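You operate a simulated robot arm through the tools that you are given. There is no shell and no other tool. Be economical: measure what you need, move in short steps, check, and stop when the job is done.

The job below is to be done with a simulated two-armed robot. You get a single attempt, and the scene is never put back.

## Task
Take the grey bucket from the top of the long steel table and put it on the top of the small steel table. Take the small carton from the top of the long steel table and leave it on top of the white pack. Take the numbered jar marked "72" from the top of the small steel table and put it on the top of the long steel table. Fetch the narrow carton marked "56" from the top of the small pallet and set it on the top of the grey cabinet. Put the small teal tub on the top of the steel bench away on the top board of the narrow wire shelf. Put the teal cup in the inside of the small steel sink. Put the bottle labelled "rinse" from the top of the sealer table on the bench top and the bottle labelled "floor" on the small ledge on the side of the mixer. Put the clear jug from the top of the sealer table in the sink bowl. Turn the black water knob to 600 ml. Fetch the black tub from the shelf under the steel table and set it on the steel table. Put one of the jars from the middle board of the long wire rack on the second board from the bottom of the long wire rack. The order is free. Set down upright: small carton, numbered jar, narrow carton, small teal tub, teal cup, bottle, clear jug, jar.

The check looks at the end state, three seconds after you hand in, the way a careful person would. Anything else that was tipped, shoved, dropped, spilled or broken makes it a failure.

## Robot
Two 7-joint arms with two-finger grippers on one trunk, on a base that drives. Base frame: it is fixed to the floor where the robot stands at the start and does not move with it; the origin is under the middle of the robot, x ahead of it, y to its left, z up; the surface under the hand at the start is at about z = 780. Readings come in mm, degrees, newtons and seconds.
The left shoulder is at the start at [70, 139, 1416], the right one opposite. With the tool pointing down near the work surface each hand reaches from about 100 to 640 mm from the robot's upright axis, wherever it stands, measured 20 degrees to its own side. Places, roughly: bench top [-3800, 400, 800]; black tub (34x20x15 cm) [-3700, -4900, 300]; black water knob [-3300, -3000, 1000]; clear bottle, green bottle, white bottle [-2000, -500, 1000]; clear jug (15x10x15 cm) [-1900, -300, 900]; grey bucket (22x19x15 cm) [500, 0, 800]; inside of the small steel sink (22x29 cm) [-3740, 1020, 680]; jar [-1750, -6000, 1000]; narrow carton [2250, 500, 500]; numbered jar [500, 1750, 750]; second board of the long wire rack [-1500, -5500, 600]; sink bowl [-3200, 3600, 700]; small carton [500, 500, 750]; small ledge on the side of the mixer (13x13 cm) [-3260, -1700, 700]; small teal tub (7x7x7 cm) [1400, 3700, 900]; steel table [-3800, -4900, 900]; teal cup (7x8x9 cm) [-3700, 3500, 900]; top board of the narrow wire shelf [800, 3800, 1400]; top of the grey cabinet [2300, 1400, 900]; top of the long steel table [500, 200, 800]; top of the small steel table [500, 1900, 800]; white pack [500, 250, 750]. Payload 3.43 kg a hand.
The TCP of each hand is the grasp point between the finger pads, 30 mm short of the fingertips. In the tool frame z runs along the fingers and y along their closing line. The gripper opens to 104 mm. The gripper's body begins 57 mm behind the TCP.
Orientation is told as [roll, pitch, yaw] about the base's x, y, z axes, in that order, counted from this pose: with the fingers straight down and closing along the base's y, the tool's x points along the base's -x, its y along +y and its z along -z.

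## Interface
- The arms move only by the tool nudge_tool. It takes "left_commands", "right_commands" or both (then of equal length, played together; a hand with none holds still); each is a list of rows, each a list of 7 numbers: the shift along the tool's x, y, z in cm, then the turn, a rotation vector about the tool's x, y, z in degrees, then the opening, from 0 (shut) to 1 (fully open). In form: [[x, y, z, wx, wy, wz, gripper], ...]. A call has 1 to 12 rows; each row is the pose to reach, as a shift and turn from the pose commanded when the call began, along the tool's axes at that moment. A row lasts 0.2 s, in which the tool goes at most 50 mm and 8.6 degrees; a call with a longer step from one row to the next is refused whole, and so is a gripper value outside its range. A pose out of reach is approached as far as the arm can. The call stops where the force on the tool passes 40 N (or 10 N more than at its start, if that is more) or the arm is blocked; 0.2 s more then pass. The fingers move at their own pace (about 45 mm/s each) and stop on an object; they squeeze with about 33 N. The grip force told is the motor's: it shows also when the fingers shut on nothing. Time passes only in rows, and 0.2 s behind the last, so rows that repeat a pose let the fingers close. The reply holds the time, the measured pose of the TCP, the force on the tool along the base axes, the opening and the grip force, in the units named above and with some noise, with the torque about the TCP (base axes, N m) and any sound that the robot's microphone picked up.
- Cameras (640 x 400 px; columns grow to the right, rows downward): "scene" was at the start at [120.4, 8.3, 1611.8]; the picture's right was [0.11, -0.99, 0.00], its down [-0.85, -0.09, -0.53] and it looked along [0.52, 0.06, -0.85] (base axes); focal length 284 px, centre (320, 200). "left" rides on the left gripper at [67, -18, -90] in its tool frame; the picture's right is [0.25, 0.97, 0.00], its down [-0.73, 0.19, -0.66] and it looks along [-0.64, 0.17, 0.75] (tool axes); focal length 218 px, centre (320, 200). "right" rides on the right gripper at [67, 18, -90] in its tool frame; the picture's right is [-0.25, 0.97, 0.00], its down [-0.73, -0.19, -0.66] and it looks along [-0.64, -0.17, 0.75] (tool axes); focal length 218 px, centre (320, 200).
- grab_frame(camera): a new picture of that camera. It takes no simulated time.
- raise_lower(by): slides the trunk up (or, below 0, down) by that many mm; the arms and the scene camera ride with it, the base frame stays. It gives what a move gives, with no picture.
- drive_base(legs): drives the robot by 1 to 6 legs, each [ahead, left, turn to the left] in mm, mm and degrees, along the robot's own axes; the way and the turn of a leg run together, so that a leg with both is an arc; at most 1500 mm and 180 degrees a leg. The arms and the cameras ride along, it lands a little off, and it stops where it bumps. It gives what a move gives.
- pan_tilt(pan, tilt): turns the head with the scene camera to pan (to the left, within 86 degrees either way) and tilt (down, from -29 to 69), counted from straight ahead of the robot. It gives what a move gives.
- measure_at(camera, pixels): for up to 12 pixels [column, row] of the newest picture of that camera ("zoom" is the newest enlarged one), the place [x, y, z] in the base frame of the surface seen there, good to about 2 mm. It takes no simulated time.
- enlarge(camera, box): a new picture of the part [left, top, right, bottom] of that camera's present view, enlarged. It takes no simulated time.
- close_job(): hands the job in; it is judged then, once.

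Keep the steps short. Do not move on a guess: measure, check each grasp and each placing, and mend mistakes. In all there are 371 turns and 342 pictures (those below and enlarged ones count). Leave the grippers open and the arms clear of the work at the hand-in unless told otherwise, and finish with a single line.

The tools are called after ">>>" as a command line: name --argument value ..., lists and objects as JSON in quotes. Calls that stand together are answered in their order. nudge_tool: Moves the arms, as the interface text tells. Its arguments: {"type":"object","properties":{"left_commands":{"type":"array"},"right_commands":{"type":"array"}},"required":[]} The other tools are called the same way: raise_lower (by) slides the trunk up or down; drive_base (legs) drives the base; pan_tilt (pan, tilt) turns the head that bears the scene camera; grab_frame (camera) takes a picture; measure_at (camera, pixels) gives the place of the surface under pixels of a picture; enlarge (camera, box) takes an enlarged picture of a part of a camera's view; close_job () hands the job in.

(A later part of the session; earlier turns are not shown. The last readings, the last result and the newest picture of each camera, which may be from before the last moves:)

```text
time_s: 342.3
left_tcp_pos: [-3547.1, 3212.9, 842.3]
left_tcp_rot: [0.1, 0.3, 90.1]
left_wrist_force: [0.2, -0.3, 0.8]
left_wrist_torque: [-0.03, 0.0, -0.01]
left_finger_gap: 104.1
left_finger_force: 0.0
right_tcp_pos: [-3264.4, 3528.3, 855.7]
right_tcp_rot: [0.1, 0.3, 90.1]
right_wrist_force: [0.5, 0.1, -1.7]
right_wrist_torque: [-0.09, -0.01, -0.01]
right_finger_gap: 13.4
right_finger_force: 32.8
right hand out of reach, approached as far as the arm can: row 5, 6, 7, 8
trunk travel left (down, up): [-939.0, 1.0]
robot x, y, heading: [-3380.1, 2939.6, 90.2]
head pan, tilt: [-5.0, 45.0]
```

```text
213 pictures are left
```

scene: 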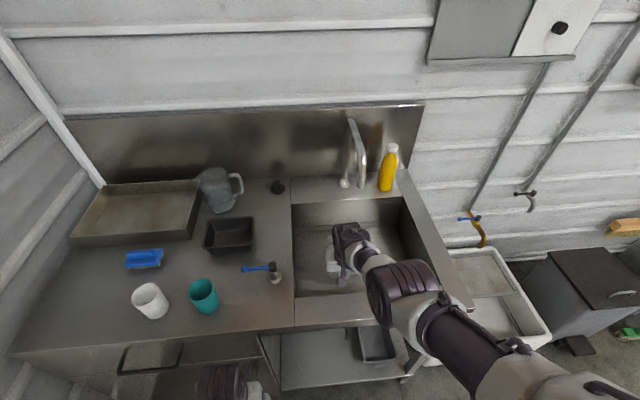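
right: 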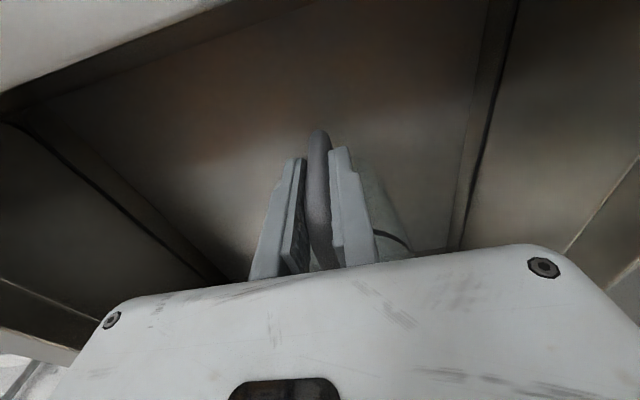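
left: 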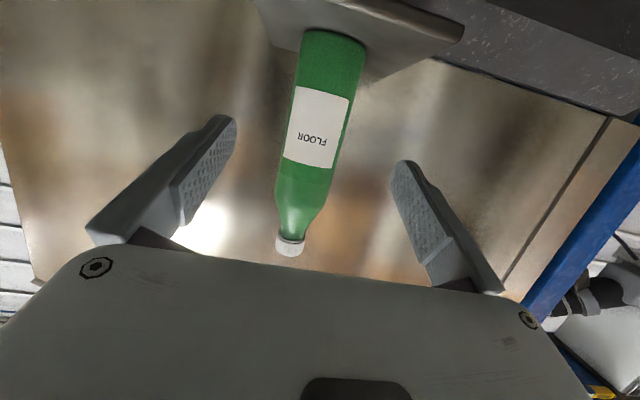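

The arm is at its reach limit, so I use the trunk: down 52.

>>> raise_lower --by -52

>>> nudge_tool --right_commands '[[0, 0, 0, 0, 0, 0, 0], [0, 0, 0, 0, 0, 0, 0]]'

>>> grab_frame --camera "right"

>>> enlarge --camera "scene" --box '[280, 180, 420, 340]'

```text
time_s: 343.2
left_tcp_pos: [-3546.8, 3214.2, 791.4]
left_tcp_rot: [0.1, 0.3, 90.1]
left_wrist_force: [0.4, 0.9, -0.1]
left_wrist_torque: [0.01, -0.02, -0.01]
left_finger_gap: 104.2
left_finger_force: 0.1
right_tcp_pos: [-3263.5, 3528.7, 803.7]
right_tcp_rot: [0.1, 0.2, 90.1]
right_wrist_force: [-0.6, 0.6, -2.1]
right_wrist_torque: [-0.11, -0.01, -0.01]
right_finger_gap: 13.4
right_finger_force: 32.8
trunk travel left (down, up): [-887.0, 53.0]
robot x, y, heading: [-3386.0, 2939.3, 90.3]
head pan, tilt: [-5.0, 45.0]
```

```text
time_s: 343.8
left_tcp_pos: [-3547.1, 3214.7, 790.6]
left_tcp_rot: [0.1, 0.4, 90.1]
left_wrist_force: [-0.1, 0.5, 0.6]
left_wrist_torque: [-0.04, 0.02, 0.01]
left_finger_gap: 103.9
left_finger_force: 0.1
right_tcp_pos: [-3263.1, 3528.8, 803.5]
right_tcp_rot: [0.1, 0.2, 90.1]
right_wrist_force: [-0.3, 0.2, -2.7]
right_wrist_torque: [-0.11, -0.01, 0.02]
right_finger_gap: 13.3
right_finger_force: 33.2
trunk travel left (down, up): [-887.0, 53.0]
robot x, y, heading: [-3382.2, 2939.7, 90.0]
head pan, tilt: [-5.0, 45.0]
```

```text
212 pictures are left
```

right: 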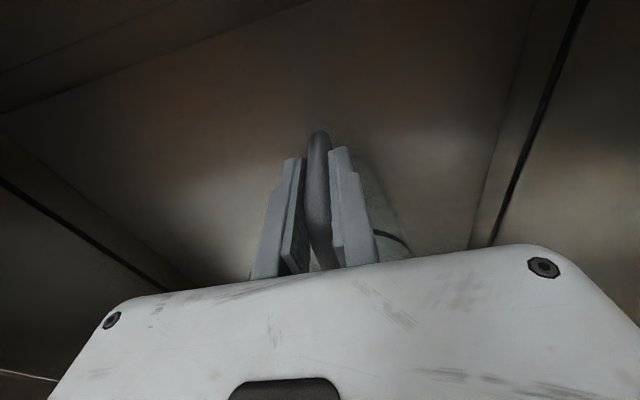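

```text
2.50 times, centred on (350, 260) of scene
```

zoom: 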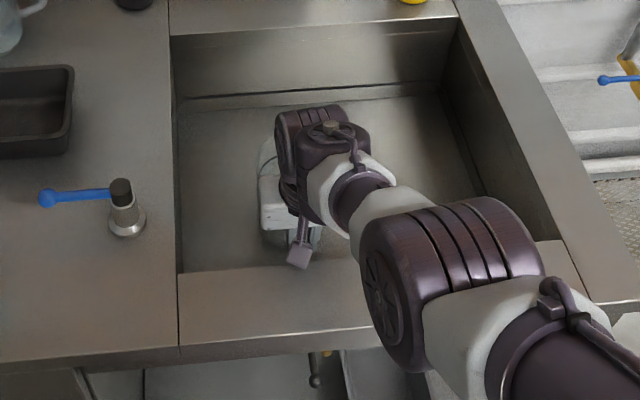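

>>> raise_lower --by -9

>>> raise_lower --by -4

```text
time_s: 344.4
left_tcp_pos: [-3547.6, 3212.2, 782.1]
left_tcp_rot: [0.1, 0.1, 90.1]
left_wrist_force: [0.6, 0.2, -0.6]
left_wrist_torque: [-0.01, 0.03, 0.01]
left_finger_gap: 103.8
left_finger_force: 0.1
right_tcp_pos: [-3263.0, 3529.0, 800.0]
right_tcp_rot: [0.2, 0.0, 90.3]
right_wrist_force: [3.5, -1.7, 33.2]
right_wrist_torque: [-2.79, 0.69, 0.33]
right_finger_gap: 12.9
right_finger_force: 33.2
trunk travel left (down, up): [-878.0, 62.0]
robot x, y, heading: [-3382.4, 2935.7, 90.4]
head pan, tilt: [-5.0, 45.0]
```

```text
time_s: 344.7
left_tcp_pos: [-3546.9, 3211.7, 781.6]
left_tcp_rot: [0.0, 0.0, 90.0]
left_wrist_force: [0.0, -0.7, -0.8]
left_wrist_torque: [0.02, 0.01, 0.01]
left_finger_gap: 104.0
left_finger_force: 0.0
right_tcp_pos: [-3264.2, 3528.3, 797.8]
right_tcp_rot: [0.1, 0.0, 90.2]
right_wrist_force: [1.7, -10.6, 17.8]
right_wrist_torque: [-0.73, 0.35, 0.27]
right_finger_gap: 13.1
right_finger_force: 33.2
trunk travel left (down, up): [-878.0, 62.0]
robot x, y, heading: [-3380.7, 2935.1, 90.0]
head pan, tilt: [-5.0, 45.0]
stopped: the force on the tool passed its limit at 48 N (the readings are from after the stop); the commanded pose is now the measured one
```

The jug rests on the sink bottom. I open the fingers and then check before rising.

>>> nudge_tool --right_commands '[[0, 0, 0, 0, 0, 0, 0.15], [0, 0, 0, 0, 0, 0, 0.3], [0, 0, 0, 0, 0, 0, 0.5], [0, 0, 0, 0, 0, 0, 0.5], [0, 0, 0, 0, 0, 0, 0.5]]'

>>> grab_frame --camera "right"

```text
time_s: 345.9
left_tcp_pos: [-3547.1, 3212.4, 780.7]
left_tcp_rot: [-0.1, 0.1, 90.2]
left_wrist_force: [-0.4, -0.1, -0.5]
left_wrist_torque: [-0.04, 0.02, -0.03]
left_finger_gap: 103.9
left_finger_force: 0.1
right_tcp_pos: [-3264.0, 3529.4, 799.7]
right_tcp_rot: [0.1, -0.2, 90.1]
right_wrist_force: [1.1, -9.5, 20.5]
right_wrist_torque: [-0.88, 0.32, 0.23]
right_finger_gap: 52.0
right_finger_force: 0.1
trunk travel left (down, up): [-878.0, 62.0]
robot x, y, heading: [-3383.4, 2937.3, 89.7]
head pan, tilt: [-5.0, 45.0]
```

```text
210 pictures are left
```

right: 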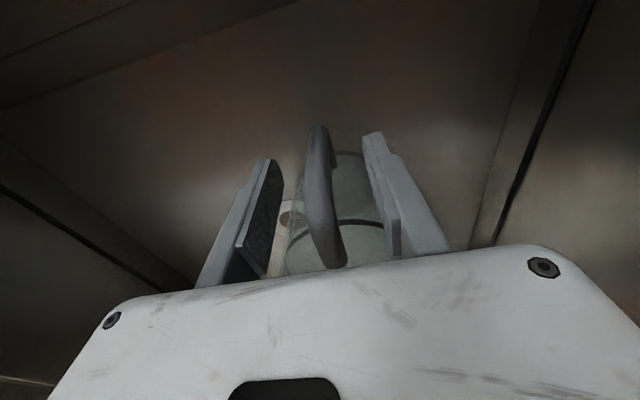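

The hand still feels 20 N, so it touches something itself (the front rim, likely). I raise the trunk slowly.

>>> raise_lower --by 15

>>> grab_frame --camera "right"

```text
time_s: 346.6
left_tcp_pos: [-3546.6, 3214.3, 796.2]
left_tcp_rot: [0.0, 0.2, 90.1]
left_wrist_force: [-0.3, 0.0, -0.3]
left_wrist_torque: [0.02, -0.03, 0.01]
left_finger_gap: 104.4
left_finger_force: 0.0
right_tcp_pos: [-3263.7, 3530.6, 812.5]
right_tcp_rot: [0.1, -0.1, 90.1]
right_wrist_force: [-0.1, -0.9, 0.1]
right_wrist_torque: [0.04, 0.01, 0.0]
right_finger_gap: 51.7
right_finger_force: 0.1
trunk travel left (down, up): [-893.0, 47.0]
robot x, y, heading: [-3382.9, 2941.7, 90.0]
head pan, tilt: [-5.0, 45.0]
```

```text
209 pictures are left
```

right: 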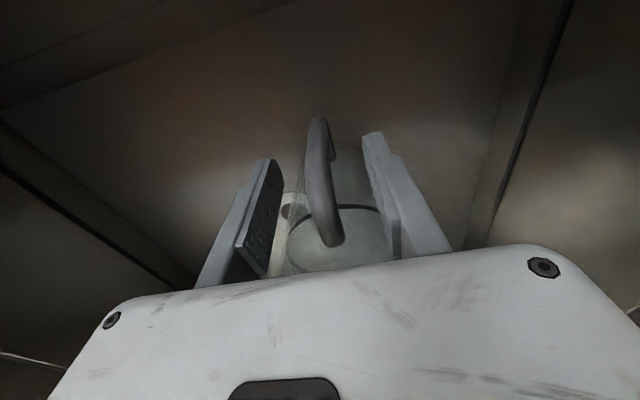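

Clear of contact. I raise trunk 46 and the arm 110 mm straight up, then look.

>>> raise_lower --by 46

>>> nudge_tool --right_commands '[[0, 0, -4, 0, 0, 0, 0.5], [0, 0, -8, 0, 0, 0, 0.5], [0, 0, -11, 0, 0, 0, 0.5], [0, 0, -11, 0, 0, 0, 0.5]]'

>>> grab_frame --camera "right"

>>> drive_base --legs '[[-250, 0, 0]]'

>>> grab_frame --camera "scene"

```text
time_s: 347.4
left_tcp_pos: [-3547.5, 3214.4, 841.1]
left_tcp_rot: [0.1, 0.3, 90.1]
left_wrist_force: [0.5, -0.3, -0.7]
left_wrist_torque: [0.01, -0.02, -0.02]
left_finger_gap: 104.0
left_finger_force: 0.1
right_tcp_pos: [-3264.2, 3531.8, 856.8]
right_tcp_rot: [0.1, 0.0, 90.0]
right_wrist_force: [0.0, -0.7, -0.6]
right_wrist_torque: [0.02, 0.02, -0.02]
right_finger_gap: 51.9
right_finger_force: 0.0
trunk travel left (down, up): [-939.0, 1.0]
robot x, y, heading: [-3383.1, 2939.6, 90.0]
head pan, tilt: [-5.0, 45.0]
```

```text
time_s: 348.4
left_tcp_pos: [-3546.8, 3213.8, 842.4]
left_tcp_rot: [0.1, 0.3, 90.1]
left_wrist_force: [0.4, -0.2, -0.2]
left_wrist_torque: [0.03, 0.01, 0.0]
left_finger_gap: 104.0
left_finger_force: 0.0
right_tcp_pos: [-3261.3, 3529.4, 967.0]
right_tcp_rot: [0.2, 0.0, 90.1]
right_wrist_force: [0.0, -0.4, -0.2]
right_wrist_torque: [0.01, 0.0, 0.0]
right_finger_gap: 52.0
right_finger_force: 0.0
trunk travel left (down, up): [-939.0, 1.0]
robot x, y, heading: [-3384.5, 2939.0, 90.1]
head pan, tilt: [-5.0, 45.0]
```

```text
208 pictures are left
```

right: 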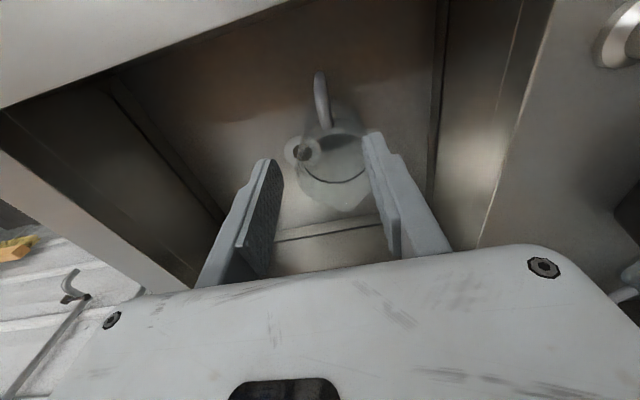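

```text
time_s: 350.3
left_tcp_pos: [-3544.8, 2959.8, 842.3]
left_tcp_rot: [0.0, 0.3, 89.5]
left_wrist_force: [-0.1, 0.3, 0.2]
left_wrist_torque: [0.0, -0.02, -0.01]
left_finger_gap: 104.1
left_finger_force: 0.0
right_tcp_pos: [-3258.4, 3274.5, 966.4]
right_tcp_rot: [0.1, 0.0, 89.6]
right_wrist_force: [-0.2, -0.5, -0.6]
right_wrist_torque: [-0.01, 0.0, -0.03]
right_finger_gap: 52.1
right_finger_force: 0.1
trunk travel left (down, up): [-939.0, 1.0]
robot x, y, heading: [-3381.2, 2681.8, 89.2]
head pan, tilt: [-5.0, 45.0]
```

```text
207 pictures are left
```

scene: 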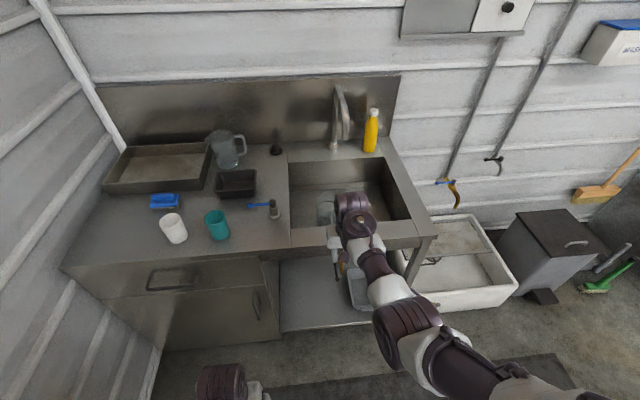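

I verify the jug's attitude with a zoom.

>>> enlarge --camera "scene" --box '[285, 150, 365, 250]'

>>> measure_at --camera "scene" --pixels '[[217, 213], [209, 218], [226, 217], [217, 224], [218, 236], [172, 218], [172, 235], [265, 205], [274, 212], [236, 182], [218, 228], [210, 230]]'

>>> enlarge --camera "scene" --box '[150, 170, 290, 260]'

```text
4.00 times, centred on (325, 200) of scene
```

zoom: 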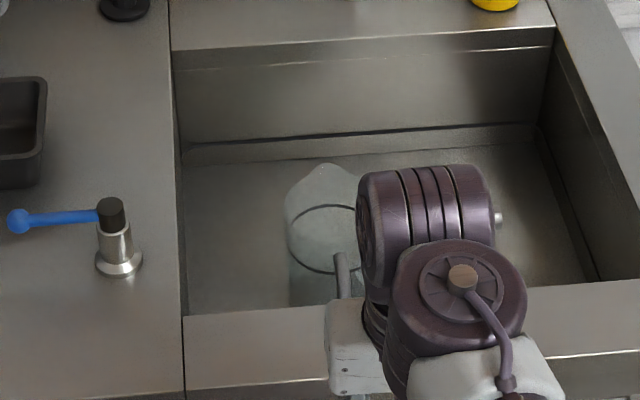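

```text
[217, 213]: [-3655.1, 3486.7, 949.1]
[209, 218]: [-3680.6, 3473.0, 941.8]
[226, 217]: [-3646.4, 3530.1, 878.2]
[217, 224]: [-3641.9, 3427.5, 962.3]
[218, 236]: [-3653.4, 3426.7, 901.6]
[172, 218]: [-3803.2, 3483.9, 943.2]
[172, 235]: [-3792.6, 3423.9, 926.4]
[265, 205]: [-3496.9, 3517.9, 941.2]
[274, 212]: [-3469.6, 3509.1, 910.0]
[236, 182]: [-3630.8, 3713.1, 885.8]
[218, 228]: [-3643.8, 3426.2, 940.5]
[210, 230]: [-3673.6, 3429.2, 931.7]
```

```text
4.44 times, centred on (220, 215) of scene
```

zoom: 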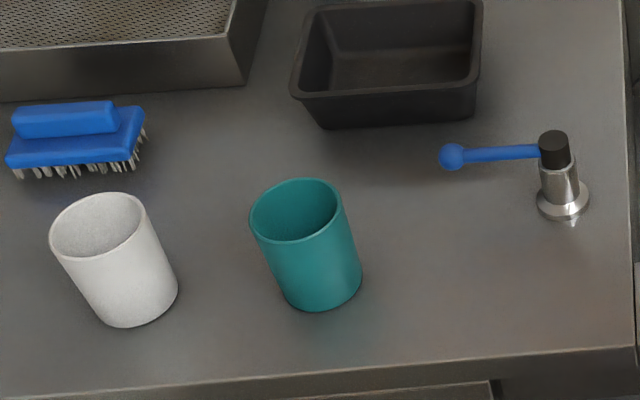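

The jug stands upright in the bowl. Now the teal cup: axis ≈(−3655,3463), top ≈966. I raise and extend the left hand.

>>> nudge_tool --left_commands '[[-3, 0, -3, 0, 0, 0, 1], [-6, 0, -6, 0, 0, 0, 1], [-9, 0, -9, 0, 0, 0, 1], [-12, 0, -12, 0, 0, 0, 1], [-15, 0, -15, 0, 0, 0, 1], [-18, 0, -18, 0, 0, 0, 1], [-21, 0, -19, 0, 0, 0, 1], [-24, 0, -19, 0, 0, 0, 1], [-24, 0, -19, 0, 0, 0, 1]]'

>>> drive_base --legs '[[0, 105, 0.7]]'

```text
time_s: 352.3
left_tcp_pos: [-3547.1, 3196.0, 1026.4]
left_tcp_rot: [0.0, 0.0, 89.5]
left_wrist_force: [-1.0, -0.6, 0.2]
left_wrist_torque: [0.01, 0.01, 0.05]
left_finger_gap: 104.3
left_finger_force: 0.0
left hand out of reach, approached as far as the arm can: row 6, 7, 8, 9
right_tcp_pos: [-3257.9, 3271.6, 968.1]
right_tcp_rot: [0.1, -0.1, 89.6]
right_wrist_force: [-0.3, -0.6, -0.1]
right_wrist_torque: [0.02, 0.01, -0.02]
right_finger_gap: 51.5
right_finger_force: 0.1
trunk travel left (down, up): [-939.0, 1.0]
robot x, y, heading: [-3380.6, 2681.8, 89.9]
head pan, tilt: [-5.0, 45.0]
```

```text
time_s: 353.5
left_tcp_pos: [-3656.1, 3195.0, 1026.3]
left_tcp_rot: [0.2, 0.2, 90.3]
left_wrist_force: [0.4, -0.3, 0.4]
left_wrist_torque: [0.03, 0.04, -0.03]
left_finger_gap: 103.8
left_finger_force: 0.0
right_tcp_pos: [-3366.8, 3274.8, 967.6]
right_tcp_rot: [0.3, 0.0, 90.4]
right_wrist_force: [-0.1, 0.4, -0.1]
right_wrist_torque: [-0.02, -0.02, 0.01]
right_finger_gap: 52.0
right_finger_force: 0.0
trunk travel left (down, up): [-939.0, 1.0]
robot x, y, heading: [-3486.2, 2683.9, 90.5]
head pan, tilt: [-5.0, 45.0]
```

I retract the right hand 150 mm (to keep off the tap), extend the left 50, and drive ahead 215.

>>> nudge_tool --left_commands '[[-1.7, 0, 0, 0, 0, 0, 1], [-3.4, 0, 0, 0, 0, 0, 1], [-5, 0, 0, 0, 0, 0, 1], [-5, 0, 0, 0, 0, 0, 1]]' --right_commands '[[4, 0, 0, 0, 0, 0, 0.5], [8, 0, 0, 0, 0, 0, 0.5], [12, 0, 0, 0, 0, 0, 0.7], [15, 0, 0, 0, 0, 0, 1]]'

>>> drive_base --legs '[[212, 0, -0.3]]'

>>> grab_frame --camera "left"

>>> grab_frame --camera "scene"

```text
time_s: 354.5
left_tcp_pos: [-3658.0, 3243.2, 1026.3]
left_tcp_rot: [0.1, 0.1, 90.4]
left_wrist_force: [-0.1, -0.4, 0.2]
left_wrist_torque: [0.01, 0.03, 0.01]
left_finger_gap: 104.0
left_finger_force: 0.1
right_tcp_pos: [-3367.7, 3123.8, 967.8]
right_tcp_rot: [0.3, -0.2, 90.3]
right_wrist_force: [-0.1, -1.0, -0.3]
right_wrist_torque: [0.01, -0.01, -0.01]
right_finger_gap: 103.0
right_finger_force: 0.4
trunk travel left (down, up): [-939.0, 1.0]
robot x, y, heading: [-3485.0, 2682.8, 90.5]
head pan, tilt: [-5.0, 45.0]
```

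```text
time_s: 356.1
left_tcp_pos: [-3657.3, 3450.4, 1026.7]
left_tcp_rot: [0.0, 0.1, 90.2]
left_wrist_force: [0.9, -0.3, -0.7]
left_wrist_torque: [-0.01, -0.07, -0.02]
left_finger_gap: 104.2
left_finger_force: 0.0
right_tcp_pos: [-3367.5, 3330.3, 968.1]
right_tcp_rot: [0.0, -0.2, 90.1]
right_wrist_force: [0.6, -0.4, 0.6]
right_wrist_torque: [0.03, 0.01, -0.01]
right_finger_gap: 103.8
right_finger_force: 0.0
trunk travel left (down, up): [-939.0, 1.0]
robot x, y, heading: [-3487.7, 2887.4, 90.2]
head pan, tilt: [-5.0, 45.0]
```

```text
204 pictures are left
```

left: 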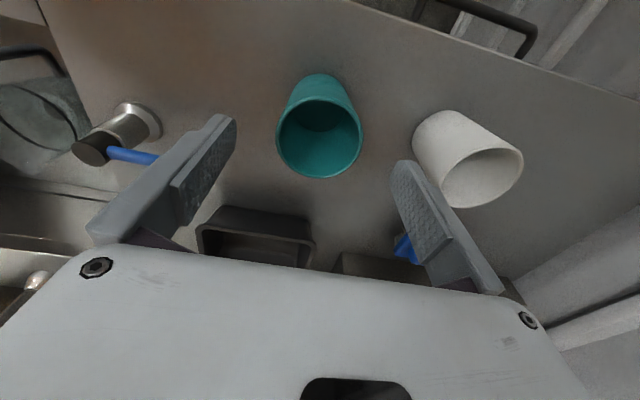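

```text
203 pictures are left
```

scene: 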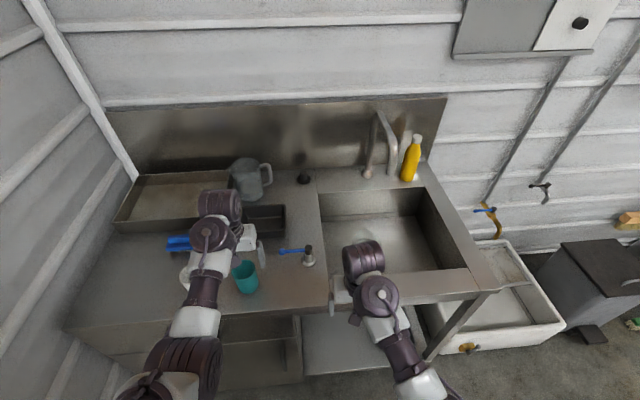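

>>> measure_at --camera "left" --pixels '[[277, 138], [361, 138], [318, 177], [320, 102], [420, 150], [412, 160]]'

```text
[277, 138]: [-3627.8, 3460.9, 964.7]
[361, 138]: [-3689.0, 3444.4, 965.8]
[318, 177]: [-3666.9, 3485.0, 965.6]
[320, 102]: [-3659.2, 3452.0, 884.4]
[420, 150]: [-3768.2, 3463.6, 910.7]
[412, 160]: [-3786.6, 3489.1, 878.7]
```

Cup centre ≈(−3658,3453) right under the TCP. Down 90 mm, close, lift.

>>> nudge_tool --left_commands '[[0, 0, 4, 0, 0, 0, 1], [-0.2, 0, 8, 0, 0, 0, 1], [-0.2, 0, 9, 0, 0, 0, 1], [-0.2, 0, 9, 0, 0, 0, 0], [-0.2, 0, 9, 0, 0, 0, 0], [-0.2, 0, 9, 0, 0, 0, 0], [-0.2, 0, 9, 0, 0, 0, 0]]'

>>> nudge_tool --left_commands '[[0, 0, -4, 0, 0, 0, 0], [0, 0, -8, 0, 0, 0, 0], [0, 0, -8, 0, 0, 0, 0]]'

>>> grab_frame --camera "left"

```text
time_s: 357.7
left_tcp_pos: [-3655.8, 3453.6, 936.7]
left_tcp_rot: [0.0, 0.2, 90.2]
left_wrist_force: [0.1, -0.3, 0.0]
left_wrist_torque: [-0.03, 0.0, -0.01]
left_finger_gap: 59.9
left_finger_force: 33.4
right_tcp_pos: [-3367.9, 3332.0, 966.6]
right_tcp_rot: [0.1, 0.0, 90.1]
right_wrist_force: [1.0, -0.1, -0.5]
right_wrist_torque: [0.02, 0.02, 0.03]
right_finger_gap: 104.1
right_finger_force: 0.0
trunk travel left (down, up): [-939.0, 1.0]
robot x, y, heading: [-3490.5, 2886.6, 90.5]
head pan, tilt: [-5.0, 45.0]
```

```text
time_s: 358.5
left_tcp_pos: [-3659.0, 3454.9, 1017.2]
left_tcp_rot: [0.0, 0.2, 90.3]
left_wrist_force: [0.7, 0.7, -0.7]
left_wrist_torque: [0.04, 0.01, -0.01]
left_finger_gap: 60.0
left_finger_force: 33.1
right_tcp_pos: [-3368.5, 3331.8, 967.9]
right_tcp_rot: [0.1, 0.0, 90.2]
right_wrist_force: [0.3, 0.2, 0.2]
right_wrist_torque: [0.03, 0.01, 0.0]
right_finger_gap: 104.0
right_finger_force: 0.0
trunk travel left (down, up): [-939.0, 1.0]
robot x, y, heading: [-3488.2, 2891.3, 90.2]
head pan, tilt: [-5.0, 45.0]
```

```text
202 pictures are left
```

left: 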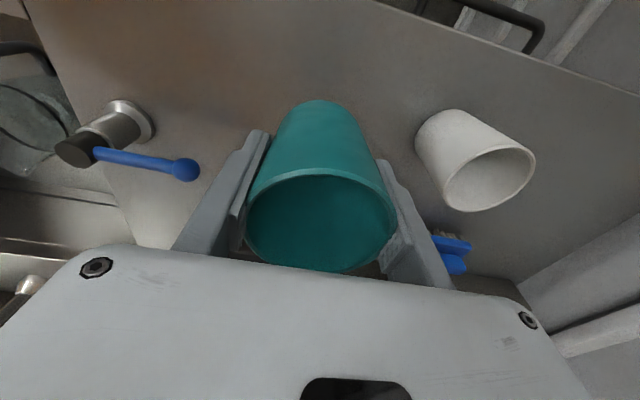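

The cup is held. I drive back, right into the aisle, turn to face west and go south to the small sink.

>>> drive_base --legs '[[-200, 0, 0], [0, -690, 0], [0, 0, 90], [0, 1400, 0]]'

>>> pan_tilt --pan 0 --tilt 45

>>> grab_frame --camera "scene"

```text
time_s: 373.8
left_tcp_pos: [-3331.9, 1123.7, 1016.0]
left_tcp_rot: [0.1, 0.2, -178.3]
left_wrist_force: [0.2, 1.1, -0.4]
left_wrist_torque: [0.0, 0.01, 0.0]
left_finger_gap: 60.2
left_finger_force: 32.7
right_tcp_pos: [-3215.6, 1419.4, 967.0]
right_tcp_rot: [0.2, 0.0, -178.4]
right_wrist_force: [0.1, 0.2, 0.4]
right_wrist_torque: [0.02, 0.0, 0.01]
right_finger_gap: 104.0
right_finger_force: 0.2
trunk travel left (down, up): [-939.0, 1.0]
robot x, y, heading: [-2765.1, 1313.6, -178.4]
head pan, tilt: [-5.0, 45.0]
```

```text
time_s: 374.4
left_tcp_pos: [-3330.8, 1125.7, 1016.2]
left_tcp_rot: [0.0, 0.2, -178.5]
left_wrist_force: [0.5, 0.5, -0.6]
left_wrist_torque: [0.04, -0.02, 0.04]
left_finger_gap: 60.1
left_finger_force: 32.9
right_tcp_pos: [-3214.6, 1418.5, 966.9]
right_tcp_rot: [0.1, -0.1, -178.4]
right_wrist_force: [0.6, -0.4, -0.4]
right_wrist_torque: [-0.01, 0.02, -0.01]
right_finger_gap: 104.3
right_finger_force: 0.0
trunk travel left (down, up): [-939.0, 1.0]
robot x, y, heading: [-2768.0, 1308.8, -178.5]
head pan, tilt: [0.0, 45.0]
```

```text
201 pictures are left
```

scene: 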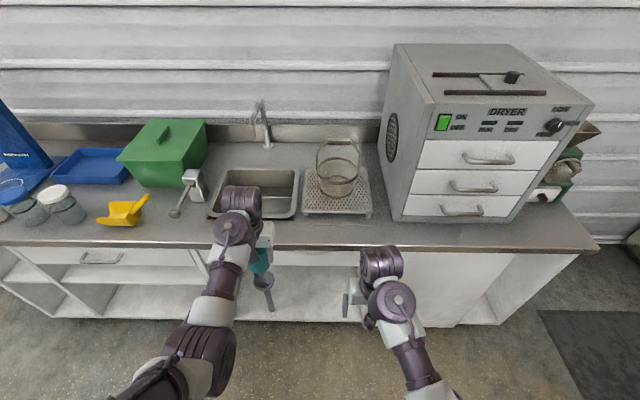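

>>> measure_at --camera "scene" --pixels '[[285, 195], [235, 170], [298, 172], [296, 215], [208, 212], [270, 205], [262, 105], [268, 145], [190, 178], [180, 210], [335, 155], [318, 205]]'

>>> enlarge --camera "scene" --box '[160, 90, 390, 250]'

```text
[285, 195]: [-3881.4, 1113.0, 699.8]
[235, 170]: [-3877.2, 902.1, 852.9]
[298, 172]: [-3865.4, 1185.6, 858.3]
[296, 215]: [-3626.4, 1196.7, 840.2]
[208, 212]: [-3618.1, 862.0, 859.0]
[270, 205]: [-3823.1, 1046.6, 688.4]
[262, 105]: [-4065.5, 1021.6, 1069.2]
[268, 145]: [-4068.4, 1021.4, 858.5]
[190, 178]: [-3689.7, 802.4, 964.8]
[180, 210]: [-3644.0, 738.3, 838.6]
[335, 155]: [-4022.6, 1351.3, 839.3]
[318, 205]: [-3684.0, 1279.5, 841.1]
```

```text
2.50 times, centred on (275, 170) of scene
```

zoom: 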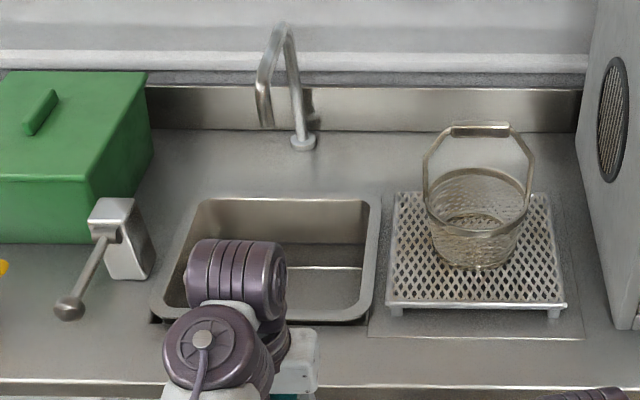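

Sink inside: x −3860…−3640, y 880…1170, bottom ≈688; target (−3738,1035). I first retract the right hand so it won't meet the bench when the trunk lowers.

>>> nudge_tool --right_commands '[[3, 0, 1.5, 0, 0, 0, 1], [6, 0, 3, 0, 0, 0, 1], [9, 0, 5, 0, 0, 0, 1], [12, 0, 7, 0, 0, 0, 1], [15, 0, 9, 0, 0, 0, 1], [18, 0, 11, 0, 0, 0, 1], [18, 0, 11, 0, 0, 0, 1]]'

>>> drive_base --legs '[[0, 70, -1.5], [370, 0, 0]]'

>>> grab_frame --camera "scene"

```text
time_s: 376.1
left_tcp_pos: [-3330.9, 1125.8, 1017.3]
left_tcp_rot: [0.0, 0.3, -178.4]
left_wrist_force: [0.2, -0.5, -0.8]
left_wrist_torque: [0.03, -0.02, -0.03]
left_finger_gap: 59.8
left_finger_force: 33.1
right_tcp_pos: [-3032.3, 1425.9, 857.9]
right_tcp_rot: [0.2, 0.0, -178.5]
right_wrist_force: [0.6, 0.2, 1.2]
right_wrist_torque: [-0.02, 0.01, -0.02]
right_finger_gap: 104.0
right_finger_force: 0.0
trunk travel left (down, up): [-939.0, 1.0]
robot x, y, heading: [-2768.3, 1311.9, -178.6]
head pan, tilt: [0.0, 45.0]
```

```text
time_s: 379.0
left_tcp_pos: [-3695.4, 1063.4, 1019.0]
left_tcp_rot: [0.0, 0.2, -179.4]
left_wrist_force: [-0.4, -0.2, -0.5]
left_wrist_torque: [0.01, -0.01, 0.0]
left_finger_gap: 59.9
left_finger_force: 32.9
right_tcp_pos: [-3393.3, 1360.4, 857.5]
right_tcp_rot: [0.1, -0.1, -179.5]
right_wrist_force: [-0.9, -0.8, -0.6]
right_wrist_torque: [-0.02, -0.01, 0.0]
right_finger_gap: 104.1
right_finger_force: 0.1
trunk travel left (down, up): [-939.0, 1.0]
robot x, y, heading: [-3133.8, 1237.8, -179.2]
head pan, tilt: [0.0, 45.0]
```

```text
199 pictures are left
```

scene: 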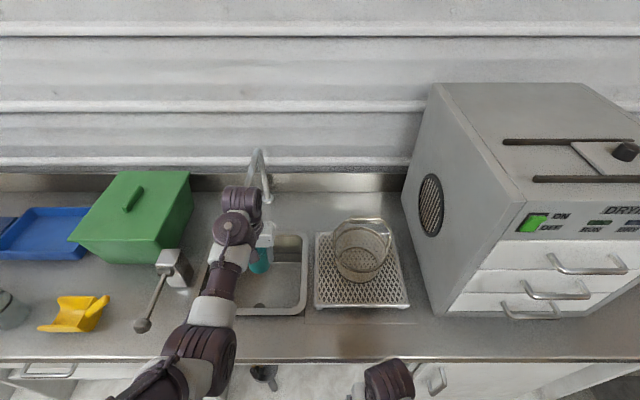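

>>> drive_base --legs '[[38, 25, -0.7]]'

>>> raise_lower --by -120

>>> grab_frame --camera "left"

>>> grab_frame --camera "scene"

```text
time_s: 379.9
left_tcp_pos: [-3731.7, 1049.1, 1021.2]
left_tcp_rot: [0.2, -0.1, 180.0]
left_wrist_force: [1.1, 0.8, 0.0]
left_wrist_torque: [-0.03, 0.06, -0.01]
left_finger_gap: 60.0
left_finger_force: 32.8
right_tcp_pos: [-3425.6, 1341.4, 859.7]
right_tcp_rot: [0.3, -0.3, -180.0]
right_wrist_force: [1.4, -0.2, 0.8]
right_wrist_torque: [-0.07, 0.05, 0.02]
right_finger_gap: 103.9
right_finger_force: 0.0
trunk travel left (down, up): [-939.0, 1.0]
robot x, y, heading: [-3171.4, 1213.3, 180.4]
head pan, tilt: [0.0, 45.0]
```

```text
time_s: 381.4
left_tcp_pos: [-3737.1, 1045.1, 897.0]
left_tcp_rot: [0.1, 0.2, 180.0]
left_wrist_force: [0.2, 0.4, -0.8]
left_wrist_torque: [0.02, -0.02, -0.01]
left_finger_gap: 60.1
left_finger_force: 33.4
right_tcp_pos: [-3429.4, 1338.6, 739.3]
right_tcp_rot: [0.1, 0.0, -180.0]
right_wrist_force: [-0.6, -0.1, -0.6]
right_wrist_torque: [-0.03, 0.01, 0.01]
right_finger_gap: 103.9
right_finger_force: 0.1
trunk travel left (down, up): [-819.0, 121.0]
robot x, y, heading: [-3167.8, 1210.7, 180.1]
head pan, tilt: [0.0, 45.0]
```

```text
198 pictures are left
```

left: 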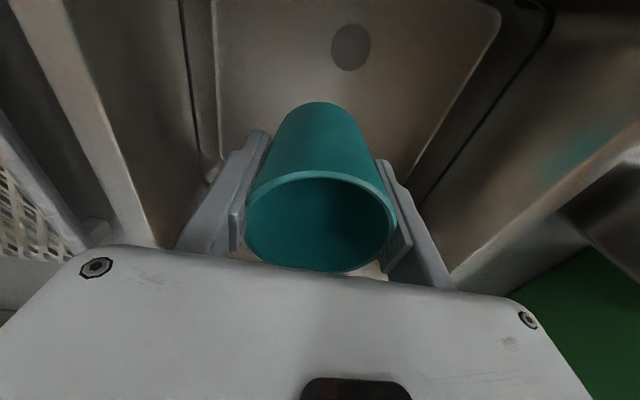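

```text
197 pictures are left
```

scene: 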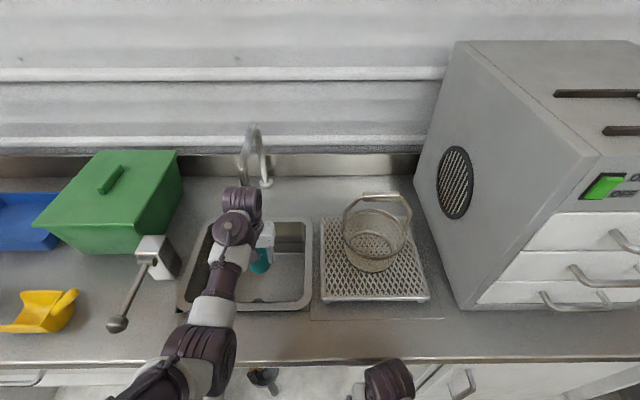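

>>> measure_at --camera "left" --pixels '[[270, 60], [420, 60], [350, 45], [230, 110], [420, 120], [470, 60], [215, 150]]'

>>> nudge_tool --left_commands '[[0, 0, 4, 0, 0, 0, 0], [0, 0.5, 8, 0, 0, 0, 0], [0, 0.5, 11, 0, 0, 0, 0], [0, 0.5, 11, 0, 0, 0, 0]]'

```text
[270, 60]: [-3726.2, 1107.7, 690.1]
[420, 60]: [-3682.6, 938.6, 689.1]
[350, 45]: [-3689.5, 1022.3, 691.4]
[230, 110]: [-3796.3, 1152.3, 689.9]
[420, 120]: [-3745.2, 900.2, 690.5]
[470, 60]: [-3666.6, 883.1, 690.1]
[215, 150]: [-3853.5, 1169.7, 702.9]
```

```text
time_s: 382.4
left_tcp_pos: [-3737.7, 1040.1, 783.2]
left_tcp_rot: [0.1, 0.2, 179.9]
left_wrist_force: [0.0, 0.3, -1.5]
left_wrist_torque: [-0.01, 0.0, 0.03]
left_finger_gap: 60.0
left_finger_force: 33.0
right_tcp_pos: [-3428.8, 1337.8, 737.6]
right_tcp_rot: [0.1, -0.1, -180.0]
right_wrist_force: [-0.1, 0.2, -0.3]
right_wrist_torque: [0.03, 0.02, -0.01]
right_finger_gap: 103.9
right_finger_force: 0.0
trunk travel left (down, up): [-819.0, 121.0]
robot x, y, heading: [-3170.8, 1212.7, 179.9]
head pan, tilt: [0.0, 45.0]
```

Sink bottom 690; contact expected at TCP 749. Down 30, then feel.

>>> nudge_tool --left_commands '[[0, 0, 2, 0, 0, 0, 0], [0, 0, 3.1, 0, 0, 0, 0], [0, 0, 3.1, 0, 0, 0, 0]]'

>>> nudge_tool --left_commands '[[0, 0, 0.2, 0, 0, 0, 0], [0, 0, 0.4, 0, 0, 0, 0], [0, 0, 0.4, 0, 0, 0, 0]]'

```text
time_s: 383.2
left_tcp_pos: [-3736.6, 1040.8, 754.1]
left_tcp_rot: [0.1, 0.2, 179.9]
left_wrist_force: [-0.3, -0.6, 0.0]
left_wrist_torque: [0.0, 0.02, 0.01]
left_finger_gap: 59.8
left_finger_force: 33.3
right_tcp_pos: [-3429.6, 1338.8, 738.3]
right_tcp_rot: [0.1, 0.0, -180.0]
right_wrist_force: [0.6, 0.6, 1.0]
right_wrist_torque: [0.02, 0.01, 0.03]
right_finger_gap: 104.1
right_finger_force: 0.1
trunk travel left (down, up): [-819.0, 121.0]
robot x, y, heading: [-3169.4, 1212.5, 180.2]
head pan, tilt: [0.0, 45.0]
```

```text
time_s: 384.0
left_tcp_pos: [-3735.0, 1039.6, 751.3]
left_tcp_rot: [0.0, 0.3, 179.8]
left_wrist_force: [0.0, -0.4, -0.5]
left_wrist_torque: [0.03, 0.0, 0.01]
left_finger_gap: 60.1
left_finger_force: 32.8
right_tcp_pos: [-3428.5, 1337.3, 737.7]
right_tcp_rot: [0.1, 0.0, -180.0]
right_wrist_force: [0.1, -0.5, -0.4]
right_wrist_torque: [-0.01, 0.0, 0.0]
right_finger_gap: 103.9
right_finger_force: 0.1
trunk travel left (down, up): [-819.0, 121.0]
robot x, y, heading: [-3166.7, 1215.7, 179.7]
head pan, tilt: [0.0, 45.0]
```

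>>> nudge_tool --left_commands '[[0, 0, 0.2, 0, 0, 0, 0], [0, 0, 0.4, 0, 0, 0, 0], [0, 0, 0.4, 0, 0, 0, 0]]'

```text
time_s: 384.8
left_tcp_pos: [-3735.5, 1041.6, 748.1]
left_tcp_rot: [0.1, 0.4, 179.9]
left_wrist_force: [-0.7, -0.5, -0.9]
left_wrist_torque: [-0.01, -0.01, 0.03]
left_finger_gap: 60.1
left_finger_force: 33.3
right_tcp_pos: [-3429.7, 1338.2, 737.5]
right_tcp_rot: [0.1, -0.1, -180.0]
right_wrist_force: [0.1, -0.2, 0.4]
right_wrist_torque: [0.0, 0.03, 0.02]
right_finger_gap: 103.8
right_finger_force: 0.0
trunk travel left (down, up): [-819.0, 121.0]
robot x, y, heading: [-3165.8, 1212.1, 180.0]
head pan, tilt: [0.0, 45.0]
```

Still free; two more millimetre steps.

>>> nudge_tool --left_commands '[[0, 0, 0.2, 0, 0, 0, 0], [0, 0, 0.4, 0, 0, 0, 0], [0, 0, 0.4, 0, 0, 0, 0]]'

```text
time_s: 385.6
left_tcp_pos: [-3737.1, 1041.3, 746.2]
left_tcp_rot: [0.0, 0.1, 179.9]
left_wrist_force: [-0.8, 0.3, 8.3]
left_wrist_torque: [0.19, -0.12, 0.02]
left_finger_gap: 60.0
left_finger_force: 33.7
right_tcp_pos: [-3428.4, 1339.0, 738.6]
right_tcp_rot: [0.1, 0.1, -180.0]
right_wrist_force: [0.5, -0.1, -0.5]
right_wrist_torque: [0.03, -0.03, 0.0]
right_finger_gap: 103.8
right_finger_force: 0.1
trunk travel left (down, up): [-819.0, 121.0]
robot x, y, heading: [-3172.4, 1215.0, 180.2]
head pan, tilt: [0.0, 45.0]
```

Contact. Open to 0.85, rise straight up and look.

>>> nudge_tool --left_commands '[[0, 0, 0, 0, 0, 0, 0.7], [0, 0, 0, 0, 0, 0, 0.85], [0, 0, 0, 0, 0, 0, 0.85], [0, 0, 0, 0, 0, 0, 0.85], [0, 0, -4, 0, 0, 0, 0.85], [0, 0, -8, 0, 0, 0, 0.85], [0, 0, -12, 0, 0, 0, 0.85], [0, 0, -15, 0, 0, 0, 0.85], [0, 0, -15, 0, 0, 0, 0.85]]'

>>> raise_lower --by 120

>>> grab_frame --camera "left"

```text
time_s: 387.6
left_tcp_pos: [-3736.6, 1039.8, 893.5]
left_tcp_rot: [0.1, 0.3, 179.9]
left_wrist_force: [0.4, -0.2, -0.1]
left_wrist_torque: [0.01, 0.01, 0.02]
left_finger_gap: 88.2
left_finger_force: 0.0
right_tcp_pos: [-3429.7, 1338.1, 737.8]
right_tcp_rot: [0.1, 0.1, -180.0]
right_wrist_force: [0.0, -0.4, -0.2]
right_wrist_torque: [-0.02, 0.0, 0.0]
right_finger_gap: 104.1
right_finger_force: 0.0
trunk travel left (down, up): [-819.0, 121.0]
robot x, y, heading: [-3175.4, 1213.6, -180.3]
head pan, tilt: [0.0, 45.0]
```

```text
time_s: 389.1
left_tcp_pos: [-3738.0, 1039.2, 1013.3]
left_tcp_rot: [0.0, 0.3, 179.9]
left_wrist_force: [0.5, 0.4, 0.9]
left_wrist_torque: [-0.01, 0.02, -0.02]
left_finger_gap: 88.5
left_finger_force: 0.0
right_tcp_pos: [-3429.1, 1338.6, 856.8]
right_tcp_rot: [0.0, 0.0, -180.0]
right_wrist_force: [0.7, -0.4, -0.1]
right_wrist_torque: [-0.04, 0.0, -0.02]
right_finger_gap: 103.8
right_finger_force: 0.1
trunk travel left (down, up): [-939.0, 1.0]
robot x, y, heading: [-3168.3, 1210.9, 179.8]
head pan, tilt: [0.0, 45.0]
```

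```text
196 pictures are left
```

left: 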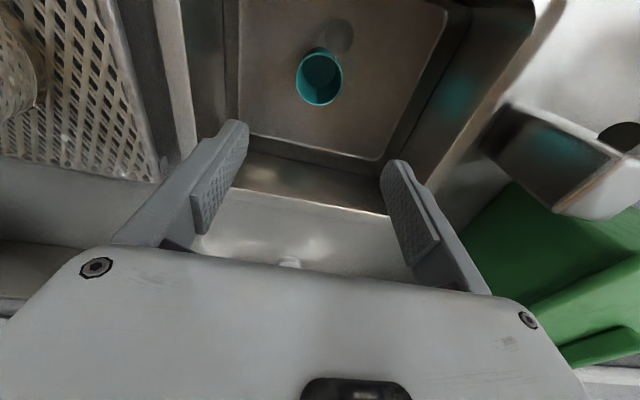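

The cup stands in the small sink. Next the water knob in the south. I back off, retract the left hand and drive south along the aisle.

>>> drive_base --legs '[[-330, 0, 0]]'

>>> nudge_tool --left_commands '[[3, 0, 2, 0, 0, 0, 1], [6, 0, 4, 0, 0, 0, 1], [9, 0, 6, 0, 0, 0, 1], [12, 0, 8, 0, 0, 0, 1], [15, 0, 10, 0, 0, 0, 1], [18, 0, 12, 0, 0, 0, 1], [21, 0, 14, 0, 0, 0, 1], [21, 0, 14, 0, 0, 0, 1]]'

>>> drive_base --legs '[[0, 1150, 0], [0, 1150, 0]]'

```text
time_s: 391.3
left_tcp_pos: [-3410.5, 1040.0, 1013.8]
left_tcp_rot: [0.0, 0.3, 179.8]
left_wrist_force: [-0.2, 0.5, 0.8]
left_wrist_torque: [0.0, 0.0, -0.01]
left_finger_gap: 88.5
left_finger_force: 0.0
right_tcp_pos: [-3104.2, 1339.0, 857.5]
right_tcp_rot: [0.1, 0.1, 179.9]
right_wrist_force: [0.0, 0.0, -0.2]
right_wrist_torque: [0.0, -0.03, 0.0]
right_finger_gap: 104.3
right_finger_force: 0.0
trunk travel left (down, up): [-939.0, 1.0]
robot x, y, heading: [-2841.9, 1214.5, 179.8]
head pan, tilt: [0.0, 45.0]
```

```text
time_s: 393.1
left_tcp_pos: [-3201.5, 1038.8, 876.1]
left_tcp_rot: [0.0, 0.3, 179.8]
left_wrist_force: [0.4, -0.3, -0.4]
left_wrist_torque: [0.02, 0.0, 0.02]
left_finger_gap: 103.9
left_finger_force: 0.1
right_tcp_pos: [-3102.6, 1338.9, 858.6]
right_tcp_rot: [0.0, 0.0, 179.9]
right_wrist_force: [0.2, 0.4, 0.0]
right_wrist_torque: [0.0, -0.05, -0.02]
right_finger_gap: 104.0
right_finger_force: 0.1
trunk travel left (down, up): [-939.0, 1.0]
robot x, y, heading: [-2841.1, 1215.6, 180.0]
head pan, tilt: [0.0, 45.0]
```

```text
time_s: 404.4
left_tcp_pos: [-3206.0, -1277.5, 875.8]
left_tcp_rot: [0.0, 0.2, -179.7]
left_wrist_force: [-1.1, -0.1, 0.4]
left_wrist_torque: [-0.01, 0.01, 0.01]
left_finger_gap: 104.0
left_finger_force: 0.1
right_tcp_pos: [-3108.8, -976.4, 858.0]
right_tcp_rot: [0.2, 0.0, -179.7]
right_wrist_force: [0.0, -0.1, -0.7]
right_wrist_torque: [-0.03, 0.02, 0.02]
right_finger_gap: 103.9
right_finger_force: 0.0
trunk travel left (down, up): [-939.0, 1.0]
robot x, y, heading: [-2852.2, -1099.1, -179.7]
head pan, tilt: [0.0, 45.0]
```

>>> drive_base --legs '[[-350, 0, 0], [0, 1000, 0]]'

>>> pan_tilt --pan 40 --tilt 25

>>> grab_frame --camera "scene"

```text
time_s: 411.5
left_tcp_pos: [-2831.9, -2258.7, 875.7]
left_tcp_rot: [0.0, 0.1, -179.9]
left_wrist_force: [0.6, 0.1, 0.2]
left_wrist_torque: [0.0, 0.01, 0.0]
left_finger_gap: 103.9
left_finger_force: 0.1
right_tcp_pos: [-2736.2, -1958.9, 857.1]
right_tcp_rot: [0.1, 0.0, -179.7]
right_wrist_force: [0.5, 0.7, 1.1]
right_wrist_torque: [0.0, -0.02, 0.01]
right_finger_gap: 103.9
right_finger_force: 0.1
trunk travel left (down, up): [-939.0, 1.0]
robot x, y, heading: [-2475.9, -2082.5, -179.4]
head pan, tilt: [0.0, 45.0]
```

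```text
time_s: 412.6
left_tcp_pos: [-2832.1, -2258.9, 877.0]
left_tcp_rot: [0.0, 0.2, -179.8]
left_wrist_force: [-0.4, -0.3, 0.3]
left_wrist_torque: [0.0, -0.01, 0.0]
left_finger_gap: 104.1
left_finger_force: 0.1
right_tcp_pos: [-2736.4, -1957.9, 857.5]
right_tcp_rot: [0.2, -0.1, -179.6]
right_wrist_force: [-0.1, 0.2, -1.0]
right_wrist_torque: [-0.04, 0.0, 0.01]
right_finger_gap: 103.8
right_finger_force: 0.1
trunk travel left (down, up): [-939.0, 1.0]
robot x, y, heading: [-2479.2, -2082.5, -179.5]
head pan, tilt: [40.0, 25.0]
```

```text
195 pictures are left
```

scene: 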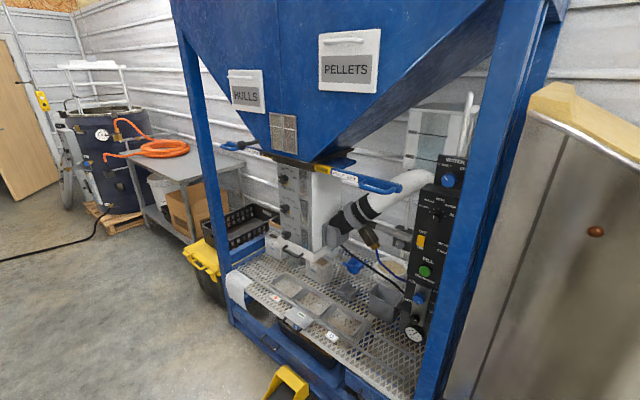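

>>> enlarge --camera "scene" --box '[370, 130, 500, 360]'

>>> enlarge --camera "scene" --box '[230, 100, 410, 280]'

>>> measure_at --camera "scene" --pixels '[[448, 180], [435, 215], [425, 270], [411, 335], [440, 185], [290, 180], [290, 240], [360, 180], [375, 290], [215, 250]]'

```text
1.74 times, centred on (435, 245) of scene
```

zoom: 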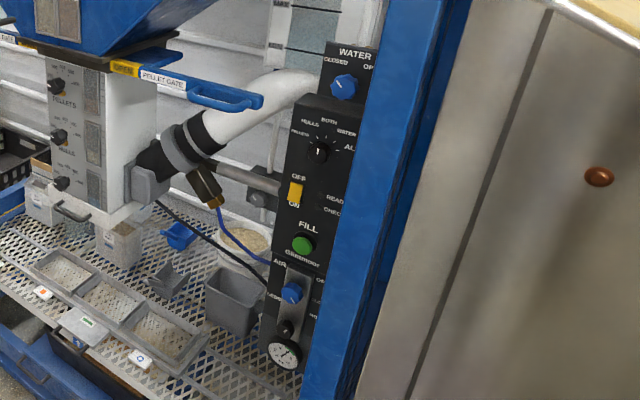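

```text
2.22 times, centred on (320, 190) of scene
```

zoom: 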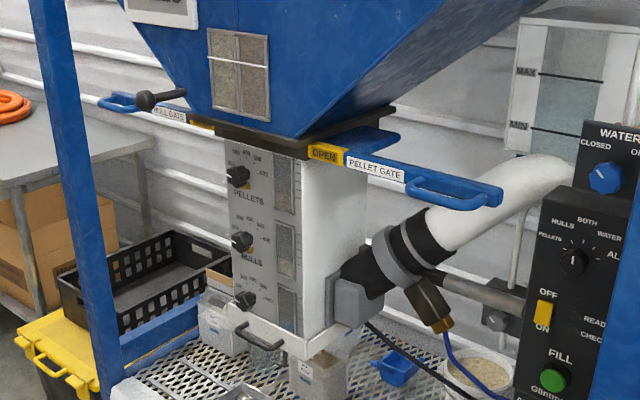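

```text
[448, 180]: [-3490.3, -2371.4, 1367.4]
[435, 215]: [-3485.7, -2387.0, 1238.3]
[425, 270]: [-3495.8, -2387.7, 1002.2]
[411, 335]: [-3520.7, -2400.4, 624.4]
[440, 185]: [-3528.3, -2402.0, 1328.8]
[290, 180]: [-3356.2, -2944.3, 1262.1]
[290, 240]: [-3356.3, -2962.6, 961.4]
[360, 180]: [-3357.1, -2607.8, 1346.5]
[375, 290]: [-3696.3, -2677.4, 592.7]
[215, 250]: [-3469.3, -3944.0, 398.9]
```

The three black knobs are on the dispenser's face at x≈−3356; the lowest (z≈985) should be water. I drive left to face it and zoom in.

>>> measure_at --camera "scene" --pixels '[[208, 200], [225, 300], [490, 200], [430, 380], [395, 187], [240, 148], [200, 270], [285, 375], [348, 340], [240, 275]]'

>>> drive_base --legs '[[0, 760, 0]]'

>>> pan_tilt --pan 0 --tilt 30

>>> grab_frame --camera "scene"

>>> enlarge --camera "scene" --box '[220, 100, 420, 300]'

```text
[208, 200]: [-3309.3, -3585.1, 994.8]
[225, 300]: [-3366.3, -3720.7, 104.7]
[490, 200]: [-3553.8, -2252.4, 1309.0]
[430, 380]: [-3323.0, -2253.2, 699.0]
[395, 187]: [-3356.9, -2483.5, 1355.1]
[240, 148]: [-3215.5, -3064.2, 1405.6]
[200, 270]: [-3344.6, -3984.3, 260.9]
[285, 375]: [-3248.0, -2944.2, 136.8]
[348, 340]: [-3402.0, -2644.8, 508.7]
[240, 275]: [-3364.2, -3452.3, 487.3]
```

```text
time_s: 416.7
left_tcp_pos: [-2831.7, -3016.6, 875.5]
left_tcp_rot: [0.0, 0.1, 180.0]
left_wrist_force: [0.5, 0.6, 0.1]
left_wrist_torque: [0.01, 0.01, -0.02]
left_finger_gap: 103.7
left_finger_force: 0.1
right_tcp_pos: [-2735.1, -2716.1, 858.3]
right_tcp_rot: [0.1, 0.0, 179.9]
right_wrist_force: [-0.2, -0.2, -0.2]
right_wrist_torque: [-0.02, 0.06, -0.01]
right_finger_gap: 104.1
right_finger_force: 0.0
trunk travel left (down, up): [-939.0, 1.0]
robot x, y, heading: [-2476.6, -2840.5, 179.9]
head pan, tilt: [40.0, 25.0]
```

```text
time_s: 417.8
left_tcp_pos: [-2832.0, -3016.6, 875.5]
left_tcp_rot: [0.1, 0.3, 179.9]
left_wrist_force: [-0.5, -0.3, -0.7]
left_wrist_torque: [0.03, 0.0, 0.01]
left_finger_gap: 103.7
left_finger_force: 0.0
right_tcp_pos: [-2734.0, -2715.1, 858.4]
right_tcp_rot: [0.1, 0.0, 179.9]
right_wrist_force: [0.4, 0.3, -0.4]
right_wrist_torque: [0.0, -0.03, 0.01]
right_finger_gap: 104.0
right_finger_force: 0.1
trunk travel left (down, up): [-939.0, 1.0]
robot x, y, heading: [-2477.2, -2840.5, 179.8]
head pan, tilt: [0.0, 30.0]
```

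```text
192 pictures are left
```

scene: 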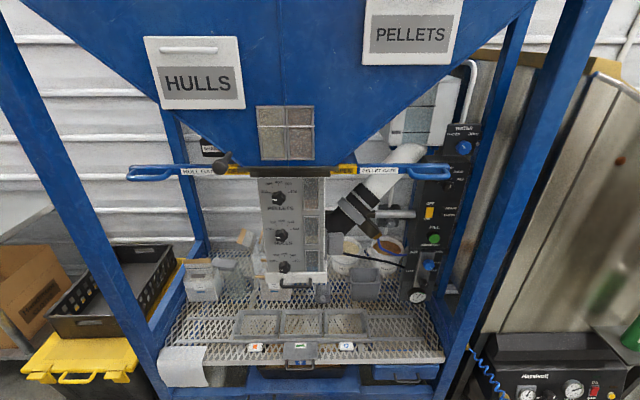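

```text
2.00 times, centred on (320, 200) of scene
```

zoom: 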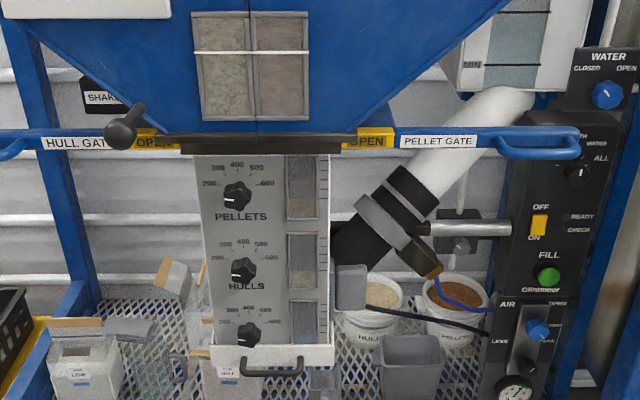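

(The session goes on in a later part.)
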